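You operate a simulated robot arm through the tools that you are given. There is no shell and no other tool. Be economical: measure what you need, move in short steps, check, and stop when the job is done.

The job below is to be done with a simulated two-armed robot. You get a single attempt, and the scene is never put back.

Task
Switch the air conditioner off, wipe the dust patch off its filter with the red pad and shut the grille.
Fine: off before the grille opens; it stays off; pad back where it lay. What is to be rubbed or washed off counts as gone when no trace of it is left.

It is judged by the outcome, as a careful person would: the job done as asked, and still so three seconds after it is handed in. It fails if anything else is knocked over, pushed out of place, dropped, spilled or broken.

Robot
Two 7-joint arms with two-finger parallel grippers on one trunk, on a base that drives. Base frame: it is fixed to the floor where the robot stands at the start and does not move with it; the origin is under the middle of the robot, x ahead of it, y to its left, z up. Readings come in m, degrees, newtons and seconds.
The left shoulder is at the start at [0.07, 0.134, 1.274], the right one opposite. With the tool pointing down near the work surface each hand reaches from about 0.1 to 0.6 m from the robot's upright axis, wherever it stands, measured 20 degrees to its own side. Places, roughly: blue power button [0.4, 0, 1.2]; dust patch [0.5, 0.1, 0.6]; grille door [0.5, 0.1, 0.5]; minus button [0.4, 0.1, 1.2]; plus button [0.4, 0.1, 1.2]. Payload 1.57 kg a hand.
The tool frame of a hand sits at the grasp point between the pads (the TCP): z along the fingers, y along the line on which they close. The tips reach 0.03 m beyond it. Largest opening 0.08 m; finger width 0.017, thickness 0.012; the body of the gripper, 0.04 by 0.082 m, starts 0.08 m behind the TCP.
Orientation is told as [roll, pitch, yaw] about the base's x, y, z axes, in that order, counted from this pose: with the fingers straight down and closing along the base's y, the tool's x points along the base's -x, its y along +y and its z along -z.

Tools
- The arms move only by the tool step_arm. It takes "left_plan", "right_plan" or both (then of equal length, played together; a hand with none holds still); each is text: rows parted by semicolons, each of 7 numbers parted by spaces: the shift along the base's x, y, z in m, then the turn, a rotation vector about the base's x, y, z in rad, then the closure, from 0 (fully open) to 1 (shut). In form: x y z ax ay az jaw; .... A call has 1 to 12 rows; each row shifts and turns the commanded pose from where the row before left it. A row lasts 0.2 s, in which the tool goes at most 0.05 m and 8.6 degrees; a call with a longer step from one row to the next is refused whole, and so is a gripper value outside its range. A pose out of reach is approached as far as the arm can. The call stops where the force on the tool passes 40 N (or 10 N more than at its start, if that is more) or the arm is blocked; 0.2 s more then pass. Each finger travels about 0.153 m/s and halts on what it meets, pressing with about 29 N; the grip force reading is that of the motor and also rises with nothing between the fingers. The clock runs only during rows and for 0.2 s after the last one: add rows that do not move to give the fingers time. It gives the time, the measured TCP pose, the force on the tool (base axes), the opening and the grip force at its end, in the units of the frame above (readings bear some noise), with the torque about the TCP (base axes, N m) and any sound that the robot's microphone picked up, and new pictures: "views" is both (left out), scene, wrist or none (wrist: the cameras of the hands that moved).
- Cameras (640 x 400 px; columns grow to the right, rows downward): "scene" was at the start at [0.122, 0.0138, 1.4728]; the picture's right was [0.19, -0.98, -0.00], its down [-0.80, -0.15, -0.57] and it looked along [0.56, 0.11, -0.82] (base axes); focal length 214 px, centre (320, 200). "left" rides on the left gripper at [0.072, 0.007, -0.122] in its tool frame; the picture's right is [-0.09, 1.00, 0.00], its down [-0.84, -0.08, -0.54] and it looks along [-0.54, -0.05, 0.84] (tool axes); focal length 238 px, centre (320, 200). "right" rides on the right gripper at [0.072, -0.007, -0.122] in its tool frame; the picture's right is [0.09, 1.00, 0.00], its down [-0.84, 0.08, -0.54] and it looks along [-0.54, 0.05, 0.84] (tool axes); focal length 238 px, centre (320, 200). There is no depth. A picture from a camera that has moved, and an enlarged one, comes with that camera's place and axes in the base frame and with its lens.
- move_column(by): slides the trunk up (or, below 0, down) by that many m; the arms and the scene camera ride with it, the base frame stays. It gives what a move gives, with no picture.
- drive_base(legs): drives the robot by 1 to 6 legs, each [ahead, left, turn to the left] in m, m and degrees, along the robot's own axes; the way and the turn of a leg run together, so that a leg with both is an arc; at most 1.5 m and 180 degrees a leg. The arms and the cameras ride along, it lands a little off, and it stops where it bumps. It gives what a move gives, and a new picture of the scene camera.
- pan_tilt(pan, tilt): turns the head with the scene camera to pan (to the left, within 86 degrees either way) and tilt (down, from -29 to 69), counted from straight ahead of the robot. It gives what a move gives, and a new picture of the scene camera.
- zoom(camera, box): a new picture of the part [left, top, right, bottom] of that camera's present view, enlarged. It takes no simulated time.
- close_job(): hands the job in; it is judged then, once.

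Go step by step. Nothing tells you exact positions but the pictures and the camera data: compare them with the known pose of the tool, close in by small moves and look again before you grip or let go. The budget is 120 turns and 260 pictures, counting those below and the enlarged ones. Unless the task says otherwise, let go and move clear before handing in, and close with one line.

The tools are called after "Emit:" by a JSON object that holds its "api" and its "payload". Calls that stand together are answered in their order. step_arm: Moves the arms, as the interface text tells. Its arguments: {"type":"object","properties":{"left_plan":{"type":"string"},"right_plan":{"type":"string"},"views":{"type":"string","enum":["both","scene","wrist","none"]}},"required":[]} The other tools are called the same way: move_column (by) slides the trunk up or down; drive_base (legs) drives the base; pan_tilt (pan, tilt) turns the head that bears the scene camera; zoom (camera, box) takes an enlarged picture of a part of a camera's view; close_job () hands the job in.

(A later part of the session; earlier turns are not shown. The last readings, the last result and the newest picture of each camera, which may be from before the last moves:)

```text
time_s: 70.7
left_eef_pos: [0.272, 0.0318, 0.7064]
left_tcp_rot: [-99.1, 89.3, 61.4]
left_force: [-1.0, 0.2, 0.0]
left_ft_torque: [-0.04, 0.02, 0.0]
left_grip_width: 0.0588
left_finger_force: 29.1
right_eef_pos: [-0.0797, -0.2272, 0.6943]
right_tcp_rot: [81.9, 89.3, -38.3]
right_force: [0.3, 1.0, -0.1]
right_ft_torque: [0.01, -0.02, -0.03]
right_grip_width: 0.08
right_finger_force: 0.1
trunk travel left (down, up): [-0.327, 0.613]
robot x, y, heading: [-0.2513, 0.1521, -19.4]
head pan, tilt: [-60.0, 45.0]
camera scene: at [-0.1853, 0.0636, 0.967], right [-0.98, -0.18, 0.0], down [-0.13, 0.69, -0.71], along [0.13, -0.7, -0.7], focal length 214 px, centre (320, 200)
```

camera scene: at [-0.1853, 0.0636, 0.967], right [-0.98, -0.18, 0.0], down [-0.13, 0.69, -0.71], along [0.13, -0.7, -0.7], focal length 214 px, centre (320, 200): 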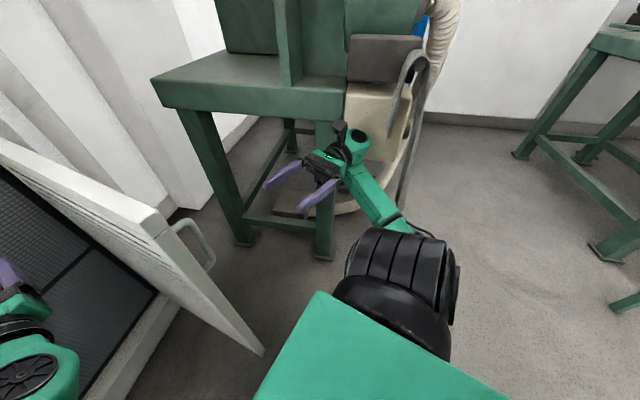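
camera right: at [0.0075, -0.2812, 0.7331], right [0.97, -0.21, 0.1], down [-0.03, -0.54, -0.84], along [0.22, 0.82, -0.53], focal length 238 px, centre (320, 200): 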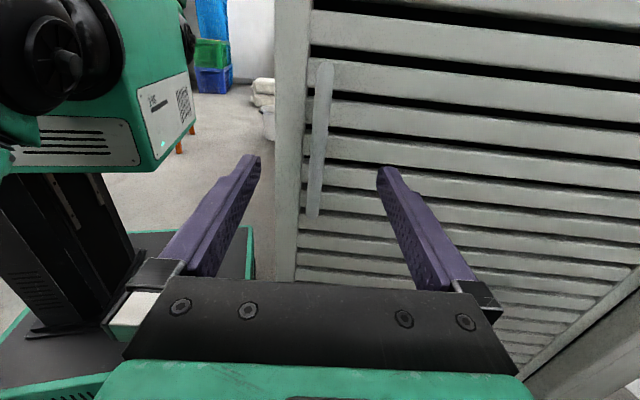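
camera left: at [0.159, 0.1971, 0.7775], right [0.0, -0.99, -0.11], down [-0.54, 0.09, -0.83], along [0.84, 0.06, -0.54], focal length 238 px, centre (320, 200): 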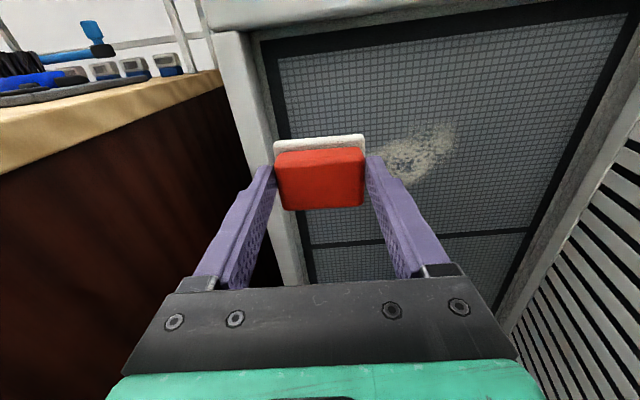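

The left elbow is right at the bench corner. I back the robot off by 8 cm, which frees the elbow and gives the arm more room to extend.

Emit:
{"api": "drive_base", "payload": {"legs": [[-0.08, 0, 0]]}}

Emit:
{"api": "pan_tilt", "payload": {"pan": 40, "tilt": 45}}

```text
time_s: 71.8
left_eef_pos: [0.1956, 0.0534, 0.7057]
left_tcp_rot: [-91.9, 88.8, 68.5]
left_force: [-0.1, 0.2, -0.6]
left_ft_torque: [0.02, 0.04, -0.04]
left_grip_width: 0.0592
left_finger_force: 28.8
right_eef_pos: [-0.1565, -0.2045, 0.6922]
right_tcp_rot: [141.8, 89.4, 21.3]
right_force: [0.5, -0.6, -0.4]
right_ft_torque: [-0.02, 0.02, -0.01]
right_grip_width: 0.08
right_finger_force: 0.1
trunk travel left (down, up): [-0.327, 0.613]
robot x, y, heading: [-0.3246, 0.1806, -20.0]
head pan, tilt: [-60.0, 45.0]
camera scene: at [-0.2627, 0.0828, 0.9663], right [-0.98, -0.18, 0.0], down [-0.13, 0.7, -0.71], along [0.13, -0.7, -0.71], focal length 214 px, centre (320, 200)
```

scene: 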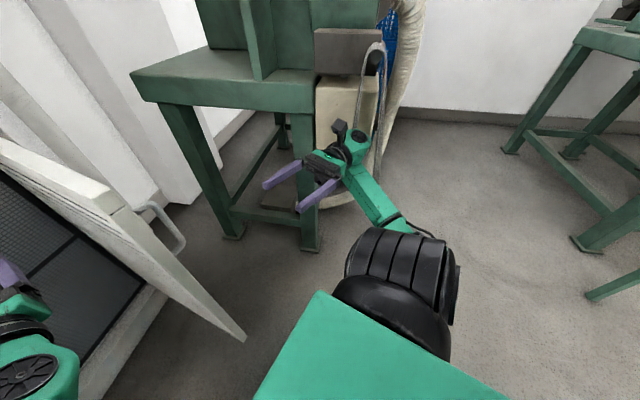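

```text
time_s: 73.5
left_eef_pos: [0.196, 0.0526, 0.7057]
left_tcp_rot: [-89.7, 88.7, 70.7]
left_force: [-0.4, 0.0, -0.9]
left_ft_torque: [0.03, 0.01, -0.02]
left_grip_width: 0.0588
left_finger_force: 29.1
right_eef_pos: [-0.1568, -0.2063, 0.6918]
right_tcp_rot: [144.7, 89.5, 24.3]
right_force: [-0.3, 1.1, 0.2]
right_ft_torque: [0.0, -0.02, 0.01]
right_grip_width: 0.0799
right_finger_force: 0.1
trunk travel left (down, up): [-0.327, 0.613]
robot x, y, heading: [-0.325, 0.1817, -19.6]
head pan, tilt: [40.0, 45.0]
camera scene: at [-0.2003, 0.1908, 0.9662], right [0.35, -0.94, 0.0], down [-0.66, -0.24, -0.71], along [0.66, 0.24, -0.71], focal length 214 px, centre (320, 200)
```

scene: 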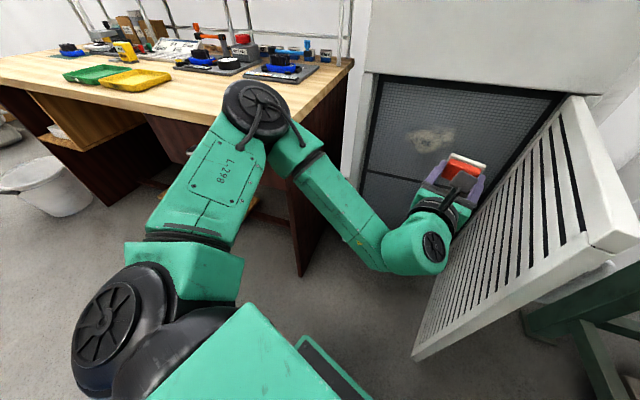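

Clear now. I move the pad forward towards the filter, turning it square to it.

Emit:
{"api": "step_arm", "payload": {"left_plan": "0.02 0.006 -0.014 0 0 0.058 0.6; 0.02 0.006 -0.014 0 0 0.058 0.6; 0.02 0.006 -0.014 0 0 0.058 0.6; 0.02 0.006 -0.014 0 0 0.058 0.6; 0.02 0.006 -0.014 0 0 0.058 0.6; 0.02 0.006 -0.014 0 0 0.058 0.6; 0 0 0 0 0 0 0.6"}}

```text
time_s: 75.2
left_eef_pos: [0.3108, 0.1517, 0.6595]
left_tcp_rot: [-85.3, 88.7, 94.9]
left_force: [0.0, 0.9, -0.4]
left_ft_torque: [0.02, 0.04, 0.01]
left_grip_width: 0.0592
left_finger_force: 29.1
left hand out of reach, approached as far as the arm can: row 1, 2, 3, 4, 5, 6
right_eef_pos: [-0.1568, -0.2049, 0.6921]
right_tcp_rot: [144.5, 89.5, 24.2]
right_force: [0.2, 0.4, 0.0]
right_ft_torque: [0.0, 0.03, -0.03]
right_grip_width: 0.0799
right_finger_force: 0.1
trunk travel left (down, up): [-0.327, 0.613]
robot x, y, heading: [-0.3232, 0.181, -19.9]
head pan, tilt: [40.0, 45.0]
camera scene: at [-0.2003, 0.1909, 0.9662], right [0.35, -0.94, 0.0], down [-0.66, -0.25, -0.71], along [0.66, 0.25, -0.71], focal length 214 px, centre (320, 200)
camera left: at [0.1887, 0.1421, 0.7322], right [0.0, -0.99, -0.11], down [-0.54, 0.09, -0.83], along [0.84, 0.07, -0.54], focal length 238 px, centre (320, 200)
```

scene: 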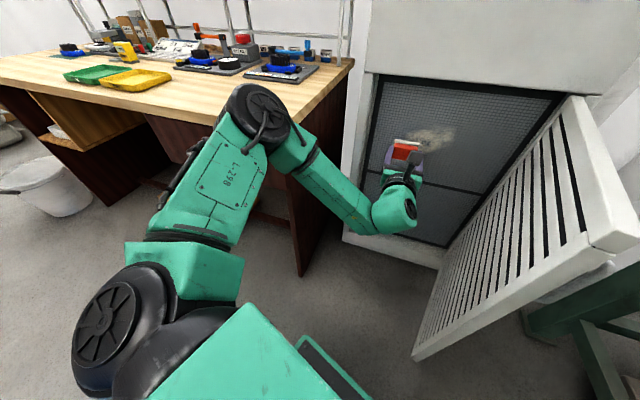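
left: 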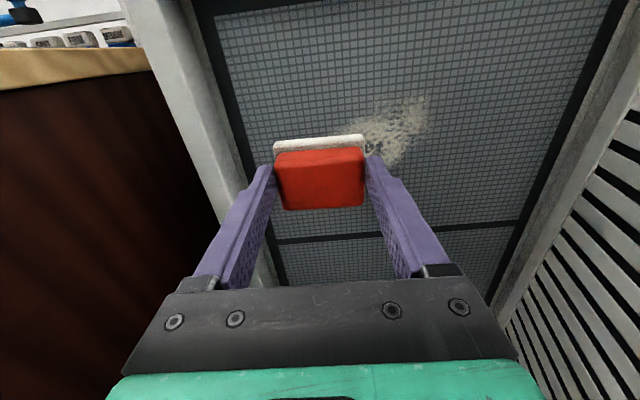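

The left upper arm is still at a limit (elbow high and out). I shift the base right by 0.12 m, clear of the bench, and lower the trunk so the hand works at shoulder height as the right one did.

Emit:
{"api": "drive_base", "payload": {"legs": [[0, -0.12, 0]]}}

Emit:
{"api": "move_column", "payload": {"by": -0.09}}

Emit:
{"api": "step_arm", "payload": {"left_plan": "0 0.01 0.02 0 0 0 0.6; 0 0 0.02 0 0 0 0.6; 0 0 0 0 0 0 0.6"}}

```text
time_s: 76.1
left_eef_pos: [0.2981, 0.122, 0.661]
left_tcp_rot: [-90.9, 89.3, 89.1]
left_force: [0.1, -0.4, -0.4]
left_ft_torque: [0.01, 0.02, -0.02]
left_grip_width: 0.0589
left_finger_force: 29.0
right_eef_pos: [-0.1701, -0.2251, 0.6929]
right_tcp_rot: [115.7, 89.6, -3.3]
right_force: [-0.7, -0.1, 0.3]
right_ft_torque: [0.01, 0.01, 0.01]
right_grip_width: 0.0798
right_finger_force: 0.1
trunk travel left (down, up): [-0.327, 0.613]
robot x, y, heading: [-0.3376, 0.15, -19.6]
head pan, tilt: [40.0, 45.0]
stopped in leg 1: the robot was blocked; the commanded pose is now the measured one
camera scene: at [-0.214, 0.1653, 0.9665], right [0.35, -0.94, 0.01], down [-0.66, -0.25, -0.71], along [0.66, 0.24, -0.71], focal length 214 px, centre (320, 200)
```

scene: 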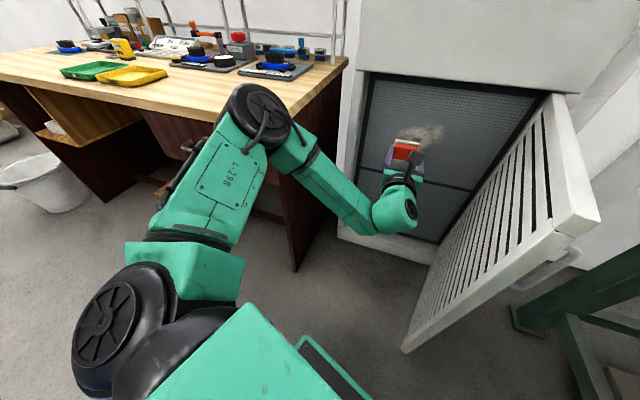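

```text
time_s: 77.3
left_eef_pos: [0.2991, 0.1219, 0.5714]
left_tcp_rot: [-89.8, 89.4, 90.2]
left_force: [0.2, -0.4, -0.7]
left_ft_torque: [-0.01, 0.02, 0.02]
left_grip_width: 0.059
left_finger_force: 29.1
right_eef_pos: [-0.1683, -0.2233, 0.6014]
right_tcp_rot: [121.6, 89.7, 2.5]
right_force: [1.2, 0.3, -0.4]
right_ft_torque: [0.02, 0.0, 0.0]
right_grip_width: 0.0801
right_finger_force: 0.2
trunk travel left (down, up): [-0.237, 0.703]
robot x, y, heading: [-0.3336, 0.1485, -19.6]
head pan, tilt: [40.0, 45.0]
```

```text
time_s: 78.1
left_eef_pos: [0.2987, 0.132, 0.6108]
left_tcp_rot: [-87.3, 89.3, 92.9]
left_force: [0.5, -1.1, -0.8]
left_ft_torque: [0.0, 0.01, -0.01]
left_grip_width: 0.0588
left_finger_force: 29.5
right_eef_pos: [-0.1676, -0.2247, 0.602]
right_tcp_rot: [124.7, 89.6, 5.7]
right_force: [0.0, 0.1, -0.6]
right_ft_torque: [-0.01, -0.01, 0.01]
right_grip_width: 0.0801
right_finger_force: 0.0
trunk travel left (down, up): [-0.237, 0.703]
robot x, y, heading: [-0.3352, 0.1478, -19.8]
head pan, tilt: [40.0, 45.0]
camera scene: at [-0.213, 0.1658, 0.8761], right [0.35, -0.94, 0.01], down [-0.66, -0.25, -0.71], along [0.66, 0.24, -0.71], focal length 214 px, centre (320, 200)
camera left: at [0.1759, 0.1234, 0.6834], right [0.0, -0.99, -0.1], down [-0.54, 0.09, -0.84], along [0.84, 0.06, -0.54], focal length 238 px, centre (320, 200)
```

scene: 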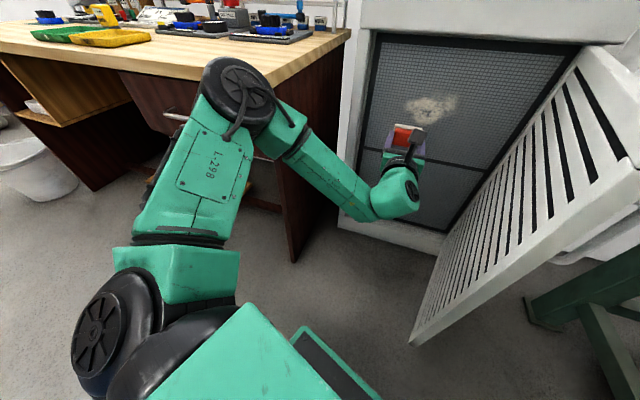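
left: 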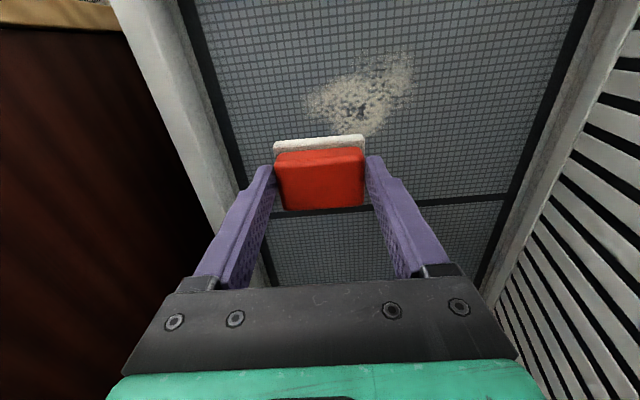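

No limit reported now. I advance toward the dust in small steps.

Emit:
{"api": "step_arm", "payload": {"left_plan": "0.02 -0.01 0.003 0 0 0 0.6; 0.02 -0.01 0.003 0 0 0 0.6; 0.02 -0.01 0.003 0 0 0 0.6; 0.02 -0.01 0.003 0 0 0 0.6; 0.02 -0.01 0.003 0 0 0 0.6; 0 0 0 0 0 0 0.6"}}

```text
time_s: 79.5
left_eef_pos: [0.3805, 0.1164, 0.64]
left_tcp_rot: [-83.6, 89.4, 96.3]
left_force: [-0.5, -0.2, -0.6]
left_ft_torque: [0.03, 0.0, 0.01]
left_grip_width: 0.059
left_finger_force: 29.1
left hand out of reach, approached as far as the arm can: row 3, 4, 5
right_eef_pos: [-0.1672, -0.2244, 0.6015]
right_tcp_rot: [127.2, 89.7, 8.2]
right_force: [0.3, 0.0, 1.3]
right_ft_torque: [0.01, 0.0, -0.02]
right_grip_width: 0.0803
right_finger_force: 0.0
trunk travel left (down, up): [-0.237, 0.703]
robot x, y, heading: [-0.3365, 0.1457, -19.7]
head pan, tilt: [40.0, 45.0]
camera scene: at [-0.2129, 0.1658, 0.8761], right [0.35, -0.94, 0.01], down [-0.66, -0.25, -0.71], along [0.66, 0.24, -0.71], focal length 214 px, centre (320, 200)
camera left: at [0.2578, 0.1088, 0.7136], right [0.0, -0.99, -0.1], down [-0.54, 0.09, -0.84], along [0.84, 0.05, -0.54], focal length 238 px, centre (320, 200)
```

scene: 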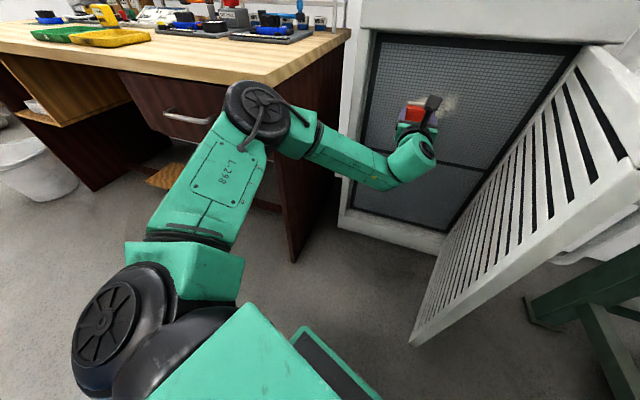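
left: 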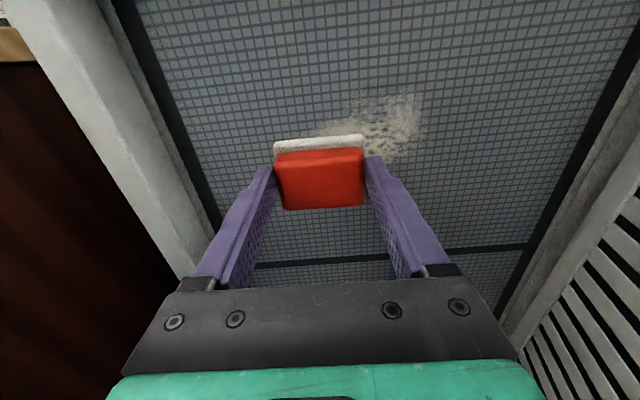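

Nearly there, but y and z are still a few cm off. I check what stopped the base on the right before turning it further.

Emit:
{"api": "pan_tilt", "payload": {"pan": -70, "tilt": 65}}

Emit:
{"api": "zoom", "payload": {"camera": "right", "box": [0, 0, 640, 400]}}

```text
time_s: 81.4
left_eef_pos: [0.3801, 0.1166, 0.6399]
left_tcp_rot: [-82.3, 89.4, 97.7]
left_force: [-0.5, 0.3, -0.9]
left_ft_torque: [0.03, -0.02, -0.01]
left_grip_width: 0.0589
left_finger_force: 29.1
right_eef_pos: [-0.1684, -0.2243, 0.6026]
right_tcp_rot: [125.9, 89.7, 6.9]
right_force: [1.0, 0.8, 0.0]
right_ft_torque: [0.03, -0.03, 0.03]
right_grip_width: 0.0799
right_finger_force: 0.0
trunk travel left (down, up): [-0.237, 0.703]
robot x, y, heading: [-0.3409, 0.1472, -19.7]
head pan, tilt: [-70.0, 65.0]
camera scene: at [-0.2888, 0.0767, 0.8518], right [-1.0, 0.0, 0.0], down [0.0, 0.9, -0.43], along [0.0, -0.43, -0.9], focal length 214 px, centre (320, 200)
```

scene: 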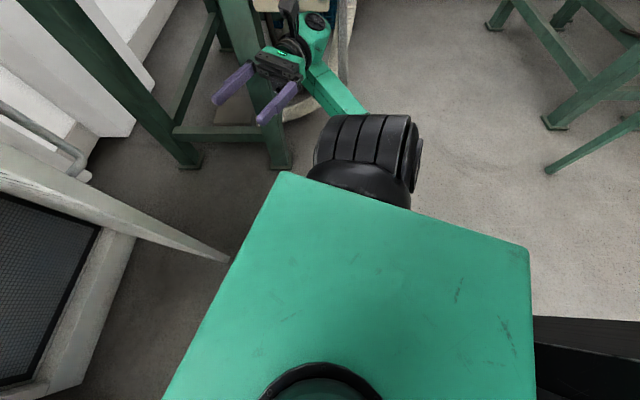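

```text
1.00 times, centred on (320, 200) of right
camera zoom: at [-0.2333, -0.3285, 0.6746], right [0.87, -0.48, 0.1], down [-0.19, -0.51, -0.84], along [0.45, 0.71, -0.54], focal length 238 px, centre (320, 200)
```

zoom: 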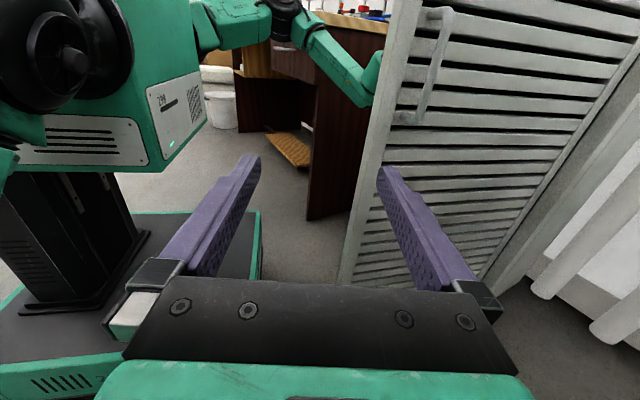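

The right forearm was up against the green machine's table, so I leave the base alone. I lower the trunk a bit more, which helped the left arm before.

Emit:
{"api": "move_column", "payload": {"by": -0.07}}

Emit:
{"api": "step_arm", "payload": {"left_plan": "0 0 0.02 0 0 0 0.6; 0 0 0.02 0 0 0 0.6; 0 -0.01 0.01 0 0 0 0.6; 0 0 0 0 0 0 0.6", "views": "wrist"}}

Emit:
{"api": "pan_tilt", "payload": {"pan": 30, "tilt": 35}}

```text
time_s: 82.5
left_eef_pos: [0.3811, 0.115, 0.5714]
left_tcp_rot: [-88.0, 89.5, 91.8]
left_force: [0.0, 0.0, -1.4]
left_ft_torque: [-0.01, 0.0, -0.03]
left_grip_width: 0.0591
left_finger_force: 29.1
right_eef_pos: [-0.1679, -0.2242, 0.5336]
right_tcp_rot: [95.4, 89.5, -23.4]
right_force: [-0.1, -0.4, 0.8]
right_ft_torque: [-0.01, -0.01, -0.01]
right_grip_width: 0.0797
right_finger_force: 0.1
trunk travel left (down, up): [-0.167, 0.773]
robot x, y, heading: [-0.335, 0.1504, -19.7]
head pan, tilt: [-70.0, 65.0]
```

```text
time_s: 83.5
left_eef_pos: [0.3809, 0.1079, 0.6214]
left_tcp_rot: [-86.0, 89.4, 93.8]
left_force: [-0.7, 0.4, -0.9]
left_ft_torque: [-0.01, -0.01, 0.01]
left_grip_width: 0.059
left_finger_force: 28.4
right_eef_pos: [-0.169, -0.2257, 0.5345]
right_tcp_rot: [99.1, 89.5, -19.7]
right_force: [0.7, -0.3, -0.7]
right_ft_torque: [0.04, 0.03, 0.05]
right_grip_width: 0.0801
right_finger_force: 0.1
trunk travel left (down, up): [-0.167, 0.773]
robot x, y, heading: [-0.3385, 0.1463, -19.9]
head pan, tilt: [-70.0, 65.0]
camera left: at [0.2575, 0.0993, 0.6942], right [0.0, -0.99, -0.1], down [-0.54, 0.09, -0.84], along [0.84, 0.05, -0.54], focal length 238 px, centre (320, 200)
```

left: 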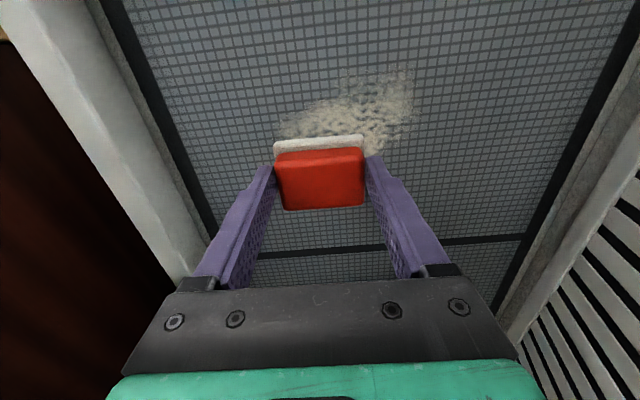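

```text
time_s: 85.2
left_eef_pos: [0.3805, 0.1067, 0.6214]
left_tcp_rot: [-84.9, 89.5, 95.0]
left_force: [0.6, -0.5, -0.2]
left_ft_torque: [0.0, 0.04, 0.04]
left_grip_width: 0.0589
left_finger_force: 28.9
right_eef_pos: [-0.1691, -0.225, 0.5321]
right_tcp_rot: [103.3, 89.7, -15.6]
right_force: [0.0, -0.5, -0.2]
right_ft_torque: [0.01, 0.0, -0.01]
right_grip_width: 0.0799
right_finger_force: 0.0
trunk travel left (down, up): [-0.167, 0.773]
robot x, y, heading: [-0.3384, 0.1462, -19.8]
head pan, tilt: [30.0, 35.0]
camera scene: at [-0.2029, 0.1534, 0.8211], right [0.18, -0.98, 0.01], down [-0.56, -0.11, -0.82], along [0.81, 0.14, -0.57], focal length 214 px, centre (320, 200)
```

scene: 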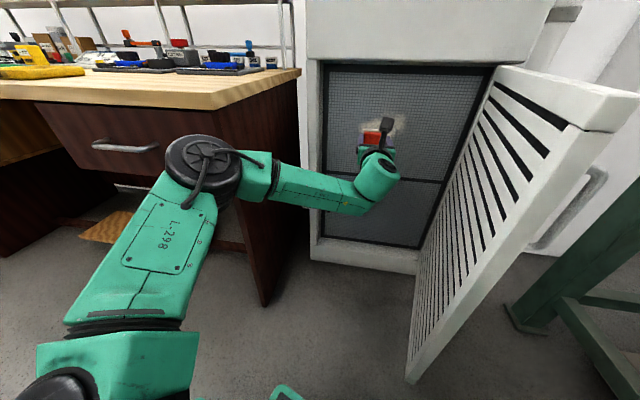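

Now the arm is free. The dust spans about y 0.00–0.145, z 0.555–0.665. I move in to touch the filter softly.

Emit:
{"api": "step_arm", "payload": {"left_plan": "0.02 0 0 0 0 0 0.6; 0.02 0 0 0 0 0 0.6; 0.015 0 0 0 0 0 0.6; 0.01 0 0 0 0 0 0.6; 0.005 0 0 0 0 0 0.6; 0 0 0 0 0 0 0.6", "views": "wrist"}}

```text
time_s: 86.6
left_eef_pos: [0.4303, 0.1338, 0.6271]
left_tcp_rot: [-83.2, 89.3, 96.7]
left_force: [-0.1, -0.2, -0.7]
left_ft_torque: [0.01, 0.06, 0.0]
left_grip_width: 0.059
left_finger_force: 29.0
left hand out of reach, approached as far as the arm can: row 1, 2, 3, 4, 5
right_eef_pos: [-0.1686, -0.2253, 0.533]
right_tcp_rot: [104.8, 89.5, -14.0]
right_force: [-0.2, 0.5, 0.3]
right_ft_torque: [0.0, 0.0, -0.01]
right_grip_width: 0.0798
right_finger_force: 0.0
trunk travel left (down, up): [-0.167, 0.773]
robot x, y, heading: [-0.3387, 0.1465, -20.0]
head pan, tilt: [30.0, 35.0]
camera left: at [0.307, 0.1267, 0.6995], right [0.0, -0.99, -0.1], down [-0.54, 0.09, -0.84], along [0.84, 0.05, -0.54], focal length 238 px, centre (320, 200)
```

left: 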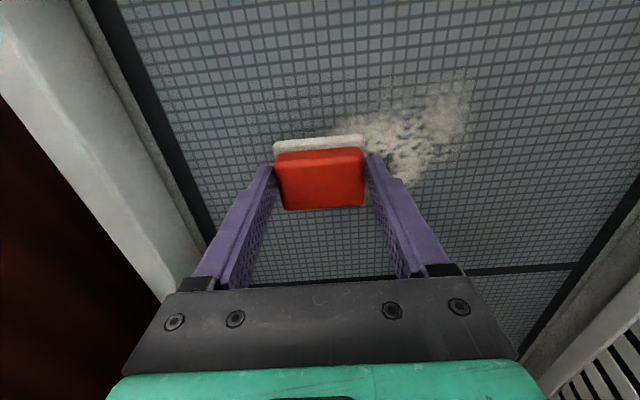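

The upper arm's limit needs the base to turn further right. I first pull the right hand in from the machine, then turn the base by 9°.

Emit:
{"api": "step_arm", "payload": {"right_plan": "0 0.025 0 0 0 0 0; 0 0.025 0 0 0 0 0; 0 0.025 0 0 0 0 0; 0 0 0 0 0 0 0", "views": "wrist"}}

Emit:
{"api": "drive_base", "payload": {"legs": [[0, 0, -9]]}}

```text
time_s: 87.6
left_eef_pos: [0.4301, 0.1292, 0.6254]
left_tcp_rot: [-83.9, 88.9, 95.8]
left_force: [-0.2, 1.4, -0.4]
left_ft_torque: [0.01, 0.04, 0.01]
left_grip_width: 0.059
left_finger_force: 29.5
right_eef_pos: [-0.1674, -0.1555, 0.5288]
right_tcp_rot: [-174.3, 89.3, 66.6]
right_force: [-0.4, 0.8, 0.6]
right_ft_torque: [-0.02, -0.03, -0.01]
right_grip_width: 0.0799
right_finger_force: 0.1
trunk travel left (down, up): [-0.167, 0.773]
robot x, y, heading: [-0.336, 0.1479, -19.8]
head pan, tilt: [30.0, 35.0]
camera right: at [-0.2334, -0.2591, 0.6003], right [0.87, -0.49, 0.09], down [-0.19, -0.5, -0.84], along [0.46, 0.72, -0.53], focal length 238 px, centre (320, 200)
```

right: 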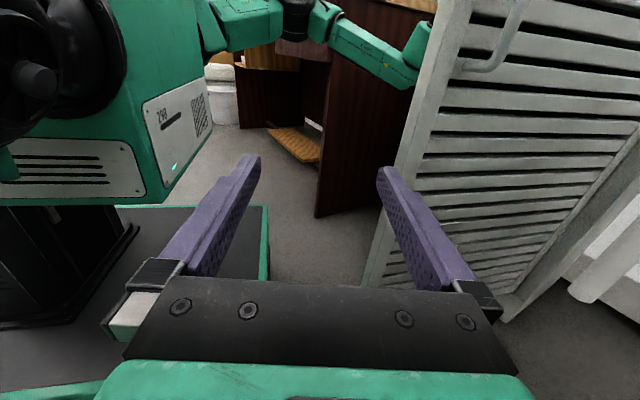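

```text
time_s: 88.7
left_eef_pos: [0.4176, 0.0074, 0.6257]
left_tcp_rot: [-83.9, 88.8, 86.8]
left_force: [0.3, -0.6, 0.6]
left_ft_torque: [0.01, 0.02, 0.03]
left_grip_width: 0.0592
left_finger_force: 28.9
right_eef_pos: [-0.2176, -0.1788, 0.5295]
right_tcp_rot: [-176.2, 89.4, 55.5]
right_force: [-0.3, -0.2, -0.3]
right_ft_torque: [-0.03, 0.01, 0.0]
right_grip_width: 0.0801
right_finger_force: 0.2
trunk travel left (down, up): [-0.167, 0.773]
robot x, y, heading: [-0.3358, 0.1475, -29.0]
head pan, tilt: [30.0, 35.0]
camera scene: at [-0.204, 0.125, 0.821], right [0.02, -1.0, 0.0], down [-0.57, -0.01, -0.82], along [0.82, 0.02, -0.57], focal length 214 px, centre (320, 200)
```

scene: 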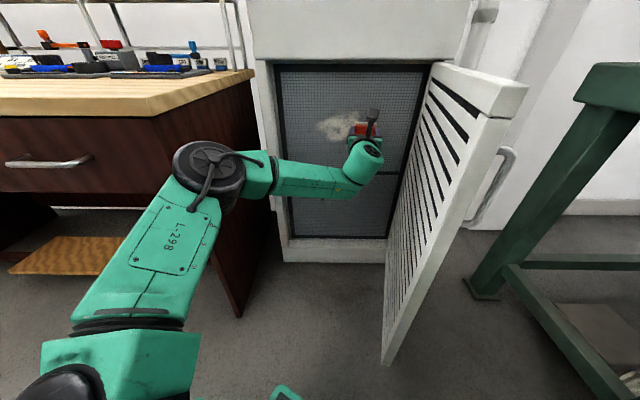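

The pad is now to the right of the patch. I square the hand to the filter and shift it left a little, then drive 6 cm ahead.

Emit:
{"api": "step_arm", "payload": {"left_plan": "-0.005 0.02 0 0 0 0.05 0.6; -0.005 0.02 0 0 0 0.05 0.6; -0.005 0.02 0 0 0 0.05 0.6; 0 0.01 0 0 0 0 0.6; 0 0 0 0 0 0 0.6", "views": "none"}}

Emit:
{"api": "drive_base", "payload": {"legs": [[0.06, 0, 0]]}}

Emit:
{"api": "zoom", "payload": {"camera": "left", "box": [0, 0, 640, 400]}}

```text
time_s: 89.9
left_eef_pos: [0.4017, 0.0773, 0.6261]
left_tcp_rot: [-84.5, 88.9, 94.8]
left_force: [-0.9, 0.0, -0.1]
left_ft_torque: [0.01, 0.02, -0.01]
left_grip_width: 0.0589
left_finger_force: 28.9
right_eef_pos: [-0.2173, -0.178, 0.5291]
right_tcp_rot: [-176.4, 89.4, 55.3]
right_force: [0.7, 0.0, 0.2]
right_ft_torque: [0.02, 0.01, -0.02]
right_grip_width: 0.0799
right_finger_force: 0.0
trunk travel left (down, up): [-0.167, 0.773]
robot x, y, heading: [-0.3396, 0.145, -29.0]
head pan, tilt: [30.0, 35.0]
```

```text
time_s: 90.9
left_eef_pos: [0.4546, 0.0471, 0.6254]
left_tcp_rot: [-80.5, 88.9, 98.7]
left_force: [-17.8, 2.3, -7.7]
left_ft_torque: [-0.08, 0.24, 0.29]
left_grip_width: 0.0591
left_finger_force: 29.2
right_eef_pos: [-0.1654, -0.2069, 0.5286]
right_tcp_rot: [179.4, 89.3, 51.2]
right_force: [0.3, -0.2, -0.7]
right_ft_torque: [-0.04, 0.0, -0.01]
right_grip_width: 0.08
right_finger_force: 0.1
trunk travel left (down, up): [-0.167, 0.773]
robot x, y, heading: [-0.2841, 0.1182, -29.0]
head pan, tilt: [30.0, 35.0]
camera scene: at [-0.1513, 0.0956, 0.821], right [0.02, -1.0, 0.0], down [-0.57, -0.01, -0.82], along [0.82, 0.02, -0.57], focal length 214 px, centre (320, 200)
```

scene: 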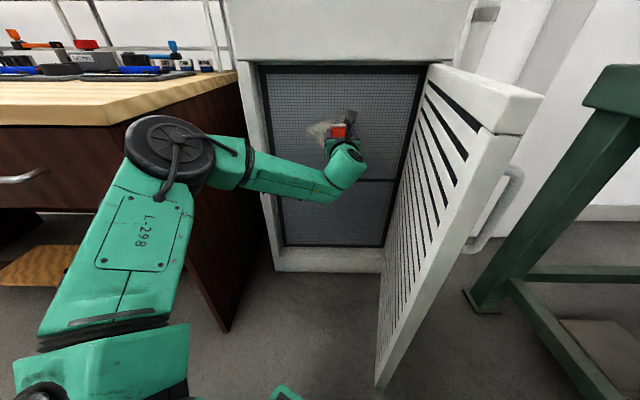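

```text
1.00 times, centred on (320, 200) of left
camera zoom: at [0.3319, 0.0409, 0.6985], right [-0.01, -0.99, -0.11], down [-0.54, 0.1, -0.83], along [0.84, 0.05, -0.54], focal length 238 px, centre (320, 200)
```

zoom: 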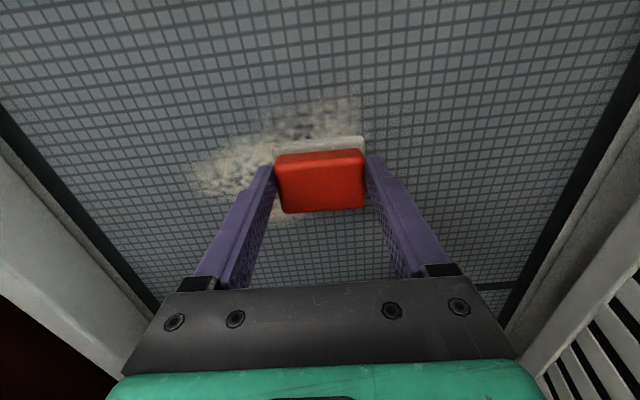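

The pad touches the filter (about 18 N, filter face near x 0.505). I ease the pressure slightly and make a first stroke to the left.

Emit:
{"api": "step_arm", "payload": {"left_plan": "-0.003 0 0 0 0 0 0.6; 0 0.02 0 0 0 0 0.6; 0 0.02 0 0 0 0 0.6; 0 0.02 0 0 0 0 0.6; 0 0.02 0 0 0 0 0.6; 0 0.02 0 0 0 0 0.6", "views": "wrist"}}

```text
time_s: 92.3
left_eef_pos: [0.452, 0.1487, 0.6247]
left_tcp_rot: [-76.4, 88.8, 102.7]
left_force: [0.3, -0.3, -0.3]
left_ft_torque: [0.04, 0.0, 0.01]
left_grip_width: 0.059
left_finger_force: 29.0
right_eef_pos: [-0.1657, -0.2073, 0.5294]
right_tcp_rot: [-176.9, 89.3, 55.0]
right_force: [-0.5, -0.7, -0.2]
right_ft_torque: [0.03, 0.01, 0.04]
right_grip_width: 0.0802
right_finger_force: 0.1
trunk travel left (down, up): [-0.167, 0.773]
robot x, y, heading: [-0.2861, 0.1164, -28.6]
head pan, tilt: [30.0, 35.0]
camera left: at [0.3293, 0.141, 0.6983], right [-0.01, -0.99, -0.11], down [-0.54, 0.1, -0.83], along [0.84, 0.05, -0.54], focal length 238 px, centre (320, 200)
```

left: 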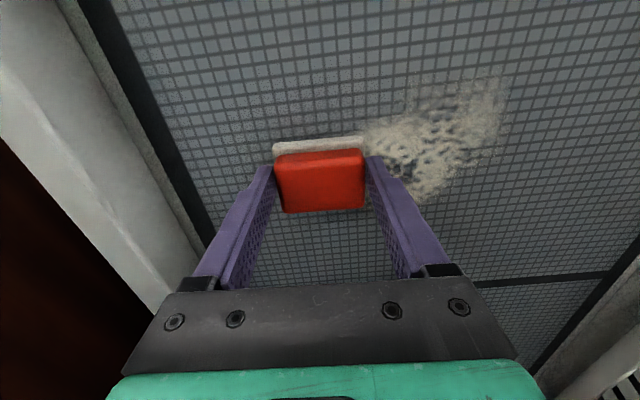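

Too light there: no contact. I press in by small steps to about 10 N.

Emit:
{"api": "step_arm", "payload": {"left_plan": "0.002 0 0 0 0 0 0.6; 0.002 0 0 0 0 0 0.6; 0 0 0 0 0 0 0.6", "views": "none"}}

```text
time_s: 93.1
left_eef_pos: [0.454, 0.1468, 0.6261]
left_tcp_rot: [-77.4, 88.8, 101.7]
left_force: [-19.3, 2.4, -5.3]
left_ft_torque: [-0.05, 0.1, 0.51]
left_grip_width: 0.059
left_finger_force: 28.8
right_eef_pos: [-0.1654, -0.2079, 0.5287]
right_tcp_rot: [175.1, 89.2, 47.0]
right_force: [-0.2, -0.5, 0.0]
right_ft_torque: [-0.02, -0.01, 0.01]
right_grip_width: 0.08
right_finger_force: 0.0
trunk travel left (down, up): [-0.167, 0.773]
robot x, y, heading: [-0.2822, 0.1177, -28.8]
head pan, tilt: [30.0, 35.0]
```

Good contact. I stroke right across the patch at this height.

Emit:
{"api": "step_arm", "payload": {"left_plan": "-0.0007 -0.02 0 0 0 0 0.6; 0 -0.02 0 0 0 0 0.6; 0 -0.02 0 0 0 0 0.6; 0 -0.02 0 0 0 0 0.6; 0 -0.02 0 0 0 0 0.6; 0 -0.02 0 0 0 0 0.6; 0 -0.02 0 0 0 0 0.6; 0 -0.015 0 0 0 0 0.6", "views": "wrist"}}

```text
time_s: 94.9
left_eef_pos: [0.4531, -0.0027, 0.6264]
left_tcp_rot: [-75.7, 88.8, 103.3]
left_force: [0.4, 0.4, -1.0]
left_ft_torque: [0.01, 0.03, 0.04]
left_grip_width: 0.0591
left_finger_force: 29.3
left hand out of reach, approached as far as the arm can: row 8
right_eef_pos: [-0.1641, -0.2075, 0.5286]
right_tcp_rot: [-176.5, 89.3, 55.3]
right_force: [-0.5, 0.3, -1.0]
right_ft_torque: [0.0, 0.01, -0.03]
right_grip_width: 0.08
right_finger_force: 0.0
trunk travel left (down, up): [-0.167, 0.773]
robot x, y, heading: [-0.281, 0.1166, -28.8]
head pan, tilt: [30.0, 35.0]
camera left: at [0.3309, -0.0103, 0.699], right [-0.02, -0.99, -0.11], down [-0.54, 0.1, -0.83], along [0.84, 0.05, -0.54], focal length 238 px, centre (320, 200)
```

left: 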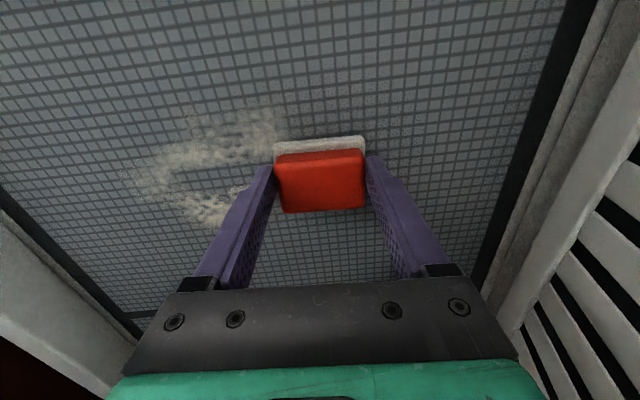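

The band is coming clean. Next stroke: up 28 mm and back to the left with a bit more pressure.

Emit:
{"api": "step_arm", "payload": {"left_plan": "0 0 0.015 0 0 0 0.6; 0.0025 0.01 0.013 0 0 0 0.6; 0.0005 0.02 0 0 0 0 0.6; 0 0.02 0 0 0 0 0.6; 0 0.02 0 0 0 0 0.6; 0 0.02 0 0 0 0 0.6; 0 0.02 0 0 0 0 0.6; 0 0.02 0 0 0 0 0.6; 0 0.02 0 0 0 0 0.6; 0 0.015 0 0 0 0 0.6", "views": "wrist"}}

```text
time_s: 97.1
left_eef_pos: [0.4553, 0.1607, 0.6555]
left_tcp_rot: [-84.4, 88.8, 94.8]
left_force: [-15.6, -5.6, -0.5]
left_ft_torque: [-0.05, 0.05, 0.19]
left_grip_width: 0.0588
left_finger_force: 29.1
right_eef_pos: [-0.1657, -0.2082, 0.5284]
right_tcp_rot: [177.3, 89.2, 49.0]
right_force: [0.3, 0.1, -0.2]
right_ft_torque: [0.0, 0.01, -0.02]
right_grip_width: 0.0802
right_finger_force: 0.1
trunk travel left (down, up): [-0.167, 0.773]
robot x, y, heading: [-0.2841, 0.1195, -28.6]
head pan, tilt: [30.0, 35.0]
camera left: at [0.3319, 0.1546, 0.7287], right [-0.01, -0.99, -0.11], down [-0.54, 0.1, -0.83], along [0.84, 0.05, -0.54], focal length 238 px, centre (320, 200)
```

left: 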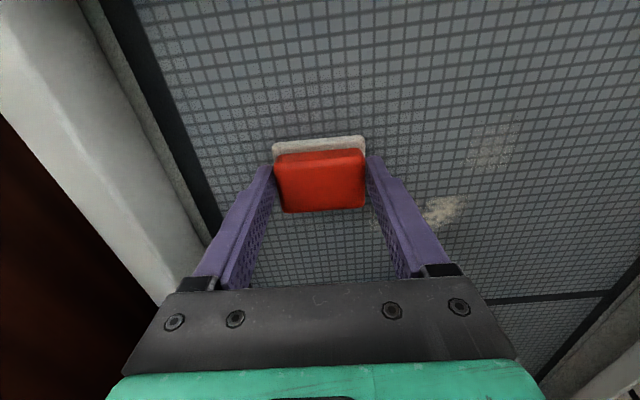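

Most is gone; traces remain near [y 0.03, z 0.647], [0.057, 0.594] and [0.115, 0.587]. I wipe down to z 0.595 and stroke right.

Emit:
{"api": "step_arm", "payload": {"left_plan": "0 -0.01 -0.02 0 0 0 0.6; 0 0 -0.02 0 0 0 0.6; 0 0 -0.02 0 0 0 0.6; 0 -0.02 0 0 0 0 0.6; 0 -0.02 0 0 0 0 0.6; 0 -0.02 0 0 0 0 0.6; 0 -0.02 0 0 0 0 0.6; 0 -0.02 0 0 0 0 0.6; 0 -0.02 0 0 0 0 0.6; 0 -0.02 0 0 0 0 0.6", "views": "wrist"}}

```text
time_s: 99.3
left_eef_pos: [0.4553, 0.0126, 0.5965]
left_tcp_rot: [-83.4, 88.8, 95.9]
left_force: [-20.2, 7.0, -1.3]
left_ft_torque: [0.04, 0.1, 0.67]
left_grip_width: 0.0589
left_finger_force: 28.8
right_eef_pos: [-0.1663, -0.207, 0.5292]
right_tcp_rot: [171.8, 89.2, 43.7]
right_force: [0.2, -0.3, -0.3]
right_ft_torque: [-0.01, 0.0, 0.01]
right_grip_width: 0.0798
right_finger_force: 0.0
trunk travel left (down, up): [-0.167, 0.773]
robot x, y, heading: [-0.2837, 0.1181, -28.6]
head pan, tilt: [30.0, 35.0]
camera left: at [0.3322, 0.0055, 0.668], right [-0.01, -0.99, -0.11], down [-0.54, 0.1, -0.83], along [0.84, 0.05, -0.54], focal length 238 px, centre (320, 200)
```

left: 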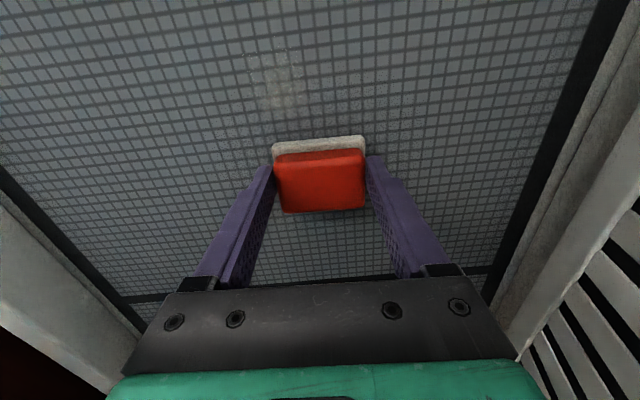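

Just a faint trace is left near [y 0.03, z 0.65]. I scrub over that spot.

Emit:
{"api": "step_arm", "payload": {"left_plan": "0 0 0.02 0 0 0 0.6; 0 0 0.02 0 0 0 0.6; 0 0 0.015 0 0 0 0.6; 0 0.02 0 0 0 0 0.6; 0 0.02 0 0 0 0 0.6; 0 0.02 0 0 0 0 0.6; 0 0 0.015 0 0 0 0.6; 0 -0.02 0 0 0 0 0.6; 0 -0.02 0 0 0 0 0.6; 0 -0.02 0 0 0 0 0.6; 0 0 -0.015 0 0 0 0.6; 0 0.02 0 0 0 0 0.6", "views": "none"}}

Emit:
{"api": "step_arm", "payload": {"left_plan": "0 0.02 0 0 0 0 0.6; 0 0.02 -0.015 0 0 0 0.6; 0 -0.02 0 0 0 0 0.6; 0 -0.02 0 0 0 0 0.6; 0 -0.02 0 0 0 0 0.6; 0 0.02 -0.015 0 0 0 0.6; 0 0.02 0 0 0 0 0.6; 0 0.02 0 0 0 0 0.6; -0.02 0 0 0 0 0 0.6; -0.03 0 0 0 0 0 0.6; -0.03 0 0 0 0 0 0.6; 0 0 0 0 0 0 0.6"}}

```text
time_s: 101.9
left_eef_pos: [0.4549, 0.0307, 0.6485]
left_tcp_rot: [-82.5, 88.7, 96.6]
left_force: [-10.2, -2.9, -0.4]
left_ft_torque: [-0.01, -0.05, 0.16]
left_grip_width: 0.0589
left_finger_force: 29.0
right_eef_pos: [-0.165, -0.2079, 0.5282]
right_tcp_rot: [178.8, 89.3, 50.7]
right_force: [-0.7, 0.2, -0.1]
right_ft_torque: [0.01, 0.0, -0.01]
right_grip_width: 0.08
right_finger_force: 0.1
trunk travel left (down, up): [-0.167, 0.773]
robot x, y, heading: [-0.2804, 0.1216, -29.0]
head pan, tilt: [30.0, 35.0]
```

```text
time_s: 104.5
left_eef_pos: [0.3774, 0.0716, 0.6189]
left_tcp_rot: [-77.3, 88.8, 102.0]
left_force: [-0.3, -0.4, -0.7]
left_ft_torque: [0.02, 0.0, -0.01]
left_grip_width: 0.0594
left_finger_force: 28.7
right_eef_pos: [-0.1651, -0.2066, 0.5296]
right_tcp_rot: [-177.0, 89.3, 54.7]
right_force: [0.4, 0.5, 0.0]
right_ft_torque: [-0.01, -0.04, 0.0]
right_grip_width: 0.0799
right_finger_force: 0.0
trunk travel left (down, up): [-0.167, 0.773]
robot x, y, heading: [-0.2867, 0.1182, -28.8]
head pan, tilt: [30.0, 35.0]
camera scene: at [-0.1507, 0.0955, 0.821], right [0.02, -1.0, 0.0], down [-0.57, -0.01, -0.82], along [0.82, 0.02, -0.57], focal length 214 px, centre (320, 200)
camera left: at [0.2536, 0.0646, 0.6915], right [-0.01, -0.99, -0.11], down [-0.54, 0.1, -0.83], along [0.84, 0.05, -0.54], focal length 238 px, centre (320, 200)
```

scene: 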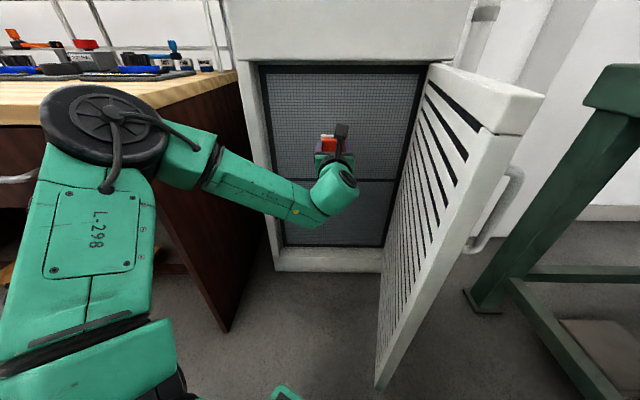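
left: 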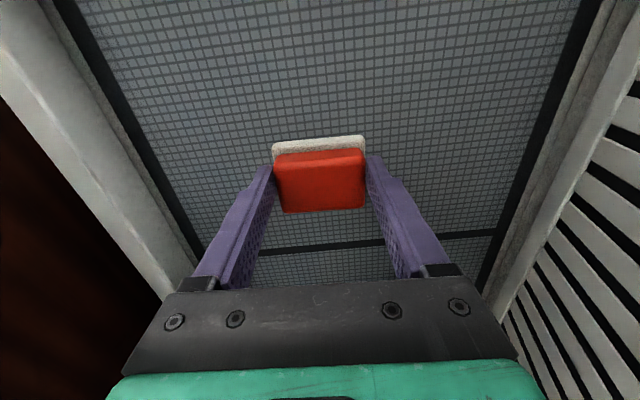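

The filter looks clean. I zoom to check for traces.

Emit:
{"api": "zoom", "payload": {"camera": "left", "box": [160, 0, 480, 200]}}

Emit:
{"api": "zoom", "payload": {"camera": "scene", "box": [250, 60, 442, 180]}}

```text
2.00 times, centred on (320, 100) of left
camera zoom: at [0.2536, 0.0646, 0.6915], right [-0.01, -0.99, -0.11], down [-0.54, 0.1, -0.83], along [0.84, 0.05, -0.54], focal length 477 px, centre (320, 400)
```

zoom: 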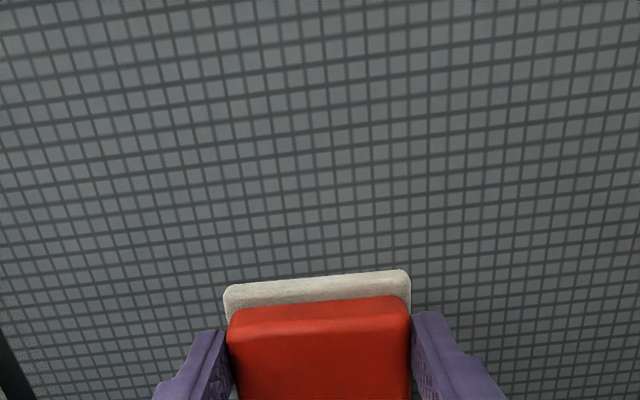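

```text
3.33 times, centred on (346, 120) of scene
camera zoom: at [-0.1507, 0.0955, 0.821], right [0.02, -1.0, 0.0], down [-0.57, -0.01, -0.82], along [0.82, 0.02, -0.57], focal length 715 px, centre (233, 467)
```

zoom: 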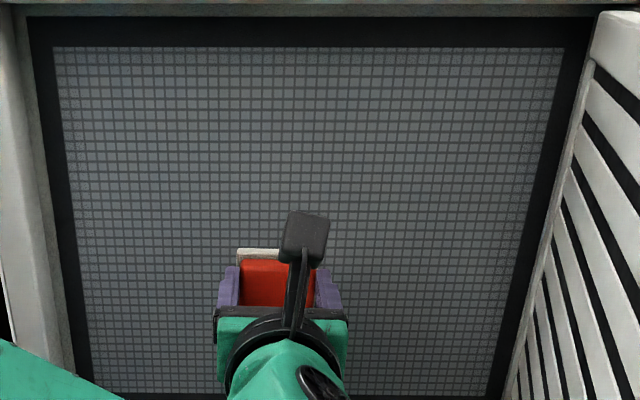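

The filter is clean as far as visible. I back straight out (-x), away from the unit and the bench corner.

Emit:
{"api": "drive_base", "payload": {"legs": [[-0.131, -0.073, 0]]}}

Emit:
{"api": "zoom", "payload": {"camera": "left", "box": [0, 0, 640, 400]}}

```text
time_s: 105.8
left_eef_pos: [0.228, 0.0695, 0.619]
left_tcp_rot: [-78.2, 88.9, 101.0]
left_force: [0.9, 0.4, 0.7]
left_ft_torque: [0.03, 0.03, 0.0]
left_grip_width: 0.0592
left_finger_force: 28.8
right_eef_pos: [-0.3136, -0.2084, 0.5277]
right_tcp_rot: [-177.1, 89.2, 54.4]
right_force: [-0.5, 0.2, 0.5]
right_ft_torque: [-0.04, 0.01, -0.03]
right_grip_width: 0.08
right_finger_force: 0.0
trunk travel left (down, up): [-0.167, 0.773]
robot x, y, heading: [-0.4296, 0.1197, -29.0]
head pan, tilt: [30.0, 35.0]
camera scene: at [-0.2994, 0.0946, 0.821], right [0.02, -1.0, 0.0], down [-0.57, -0.01, -0.82], along [0.82, 0.01, -0.57], focal length 214 px, centre (320, 200)
```

scene: 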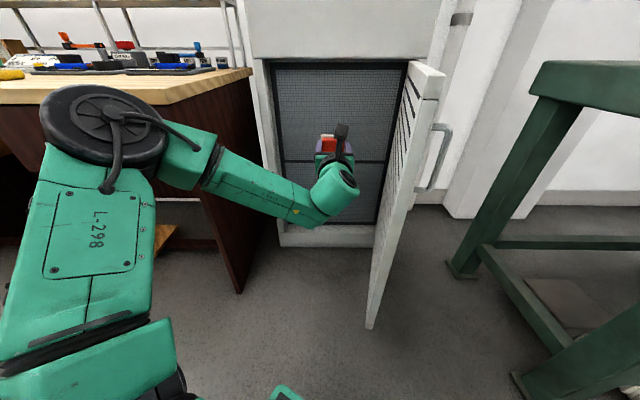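

```text
1.00 times, centred on (320, 200) of left
camera zoom: at [0.105, 0.0627, 0.6916], right [-0.02, -0.99, -0.11], down [-0.54, 0.1, -0.83], along [0.84, 0.05, -0.54], focal length 238 px, centre (320, 200)
```

zoom: 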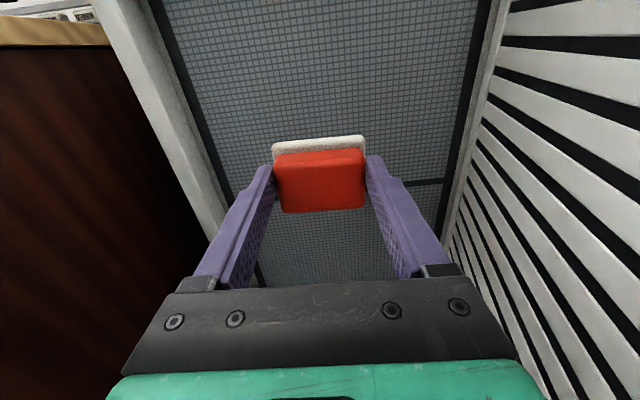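

The filter shows no trace at all. I raise the trunk so the pad passes over the bench, then turn the base back.

Emit:
{"api": "move_column", "payload": {"by": 0.4}}

Emit:
{"api": "drive_base", "payload": {"legs": [[0, 0, 29]]}}

```text
time_s: 109.7
left_eef_pos: [0.2283, 0.0697, 1.0193]
left_tcp_rot: [-77.6, 88.8, 101.5]
left_force: [-1.1, -1.0, -0.4]
left_ft_torque: [-0.04, -0.03, 0.01]
left_grip_width: 0.0591
left_finger_force: 29.2
right_eef_pos: [-0.3139, -0.2087, 0.9268]
right_tcp_rot: [-176.6, 89.3, 55.2]
right_force: [0.3, -0.4, -0.6]
right_ft_torque: [0.05, -0.05, 0.02]
right_grip_width: 0.0801
right_finger_force: 0.1
trunk travel left (down, up): [-0.567, 0.373]
robot x, y, heading: [-0.4331, 0.123, -28.7]
head pan, tilt: [30.0, 35.0]
```

```text
time_s: 111.5
left_eef_pos: [0.1685, 0.3966, 1.0191]
left_tcp_rot: [-77.7, 88.9, 130.7]
left_force: [-0.3, 1.0, 0.5]
left_ft_torque: [0.01, 0.0, 0.06]
left_grip_width: 0.0591
left_finger_force: 28.8
right_eef_pos: [-0.1704, -0.1094, 0.9288]
right_tcp_rot: [-176.6, 89.3, 84.2]
right_force: [0.2, 0.3, 0.1]
right_ft_torque: [-0.01, 0.01, 0.02]
right_grip_width: 0.0799
right_finger_force: 0.1
trunk travel left (down, up): [-0.567, 0.373]
robot x, y, heading: [-0.4329, 0.1185, 0.1]
head pan, tilt: [30.0, 35.0]
camera scene: at [-0.3048, 0.1617, 1.221], right [0.5, -0.86, 0.0], down [-0.5, -0.29, -0.82], along [0.71, 0.41, -0.57], focal length 214 px, centre (320, 200)
```

scene: 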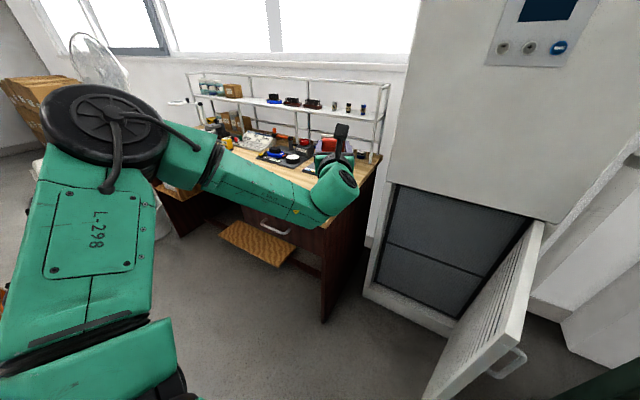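

Filter clean, unit still off. I undo the 180° roll of the hand so that the pad will go back exactly as it lay.

Emit:
{"api": "step_arm", "payload": {"left_plan": "0 0 0 -0.125 -0.0693 0 0.6; 0 0 0 -0.125 -0.0693 0 0.6; 0 0 0 -0.125 -0.0693 0 0.6; 0 0 0 -0.125 -0.0693 0 0.6; 0 0 0 -0.125 -0.0693 0 0.6; 0 0 0 -0.125 -0.0693 0 0.6; 0 0 0 -0.125 -0.0693 0 0.6; 0 0 0 -0.125 -0.0693 0 0.6; 0 0 0 -0.125 -0.0693 0 0.6; 0 0 0 -0.125 -0.0693 0 0.6; 0 0 0 -0.125 -0.0693 0 0.6; 0 0 0 0 0 0 0.6", "views": "wrist"}}

```text
time_s: 114.1
left_eef_pos: [0.168, 0.3971, 1.0194]
left_tcp_rot: [90.7, 1.0, -61.3]
left_force: [0.1, 0.3, -1.5]
left_ft_torque: [0.02, 0.03, -0.03]
left_grip_width: 0.0588
left_finger_force: 29.3
right_eef_pos: [-0.1703, -0.1096, 0.9291]
right_tcp_rot: [-176.6, 89.3, 84.2]
right_force: [-0.1, -0.6, 0.2]
right_ft_torque: [0.01, 0.02, 0.01]
right_grip_width: 0.0801
right_finger_force: 0.0
trunk travel left (down, up): [-0.567, 0.373]
robot x, y, heading: [-0.4321, 0.1161, -0.0]
head pan, tilt: [30.0, 35.0]
camera left: at [0.0251, 0.4002, 1.0257], right [0.04, -0.1, 0.99], down [-0.07, -0.99, -0.1], along [1.0, -0.07, -0.05], focal length 238 px, centre (320, 200)
```

left: 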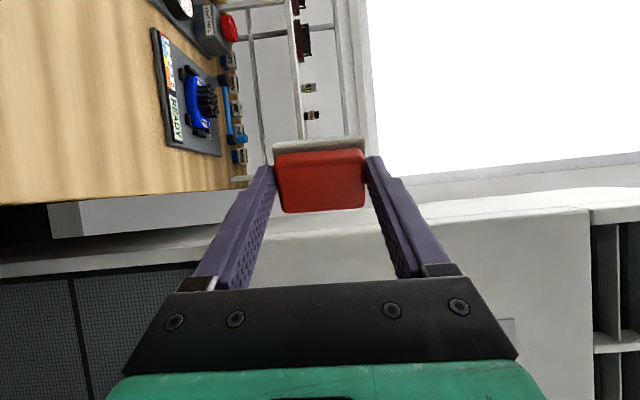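

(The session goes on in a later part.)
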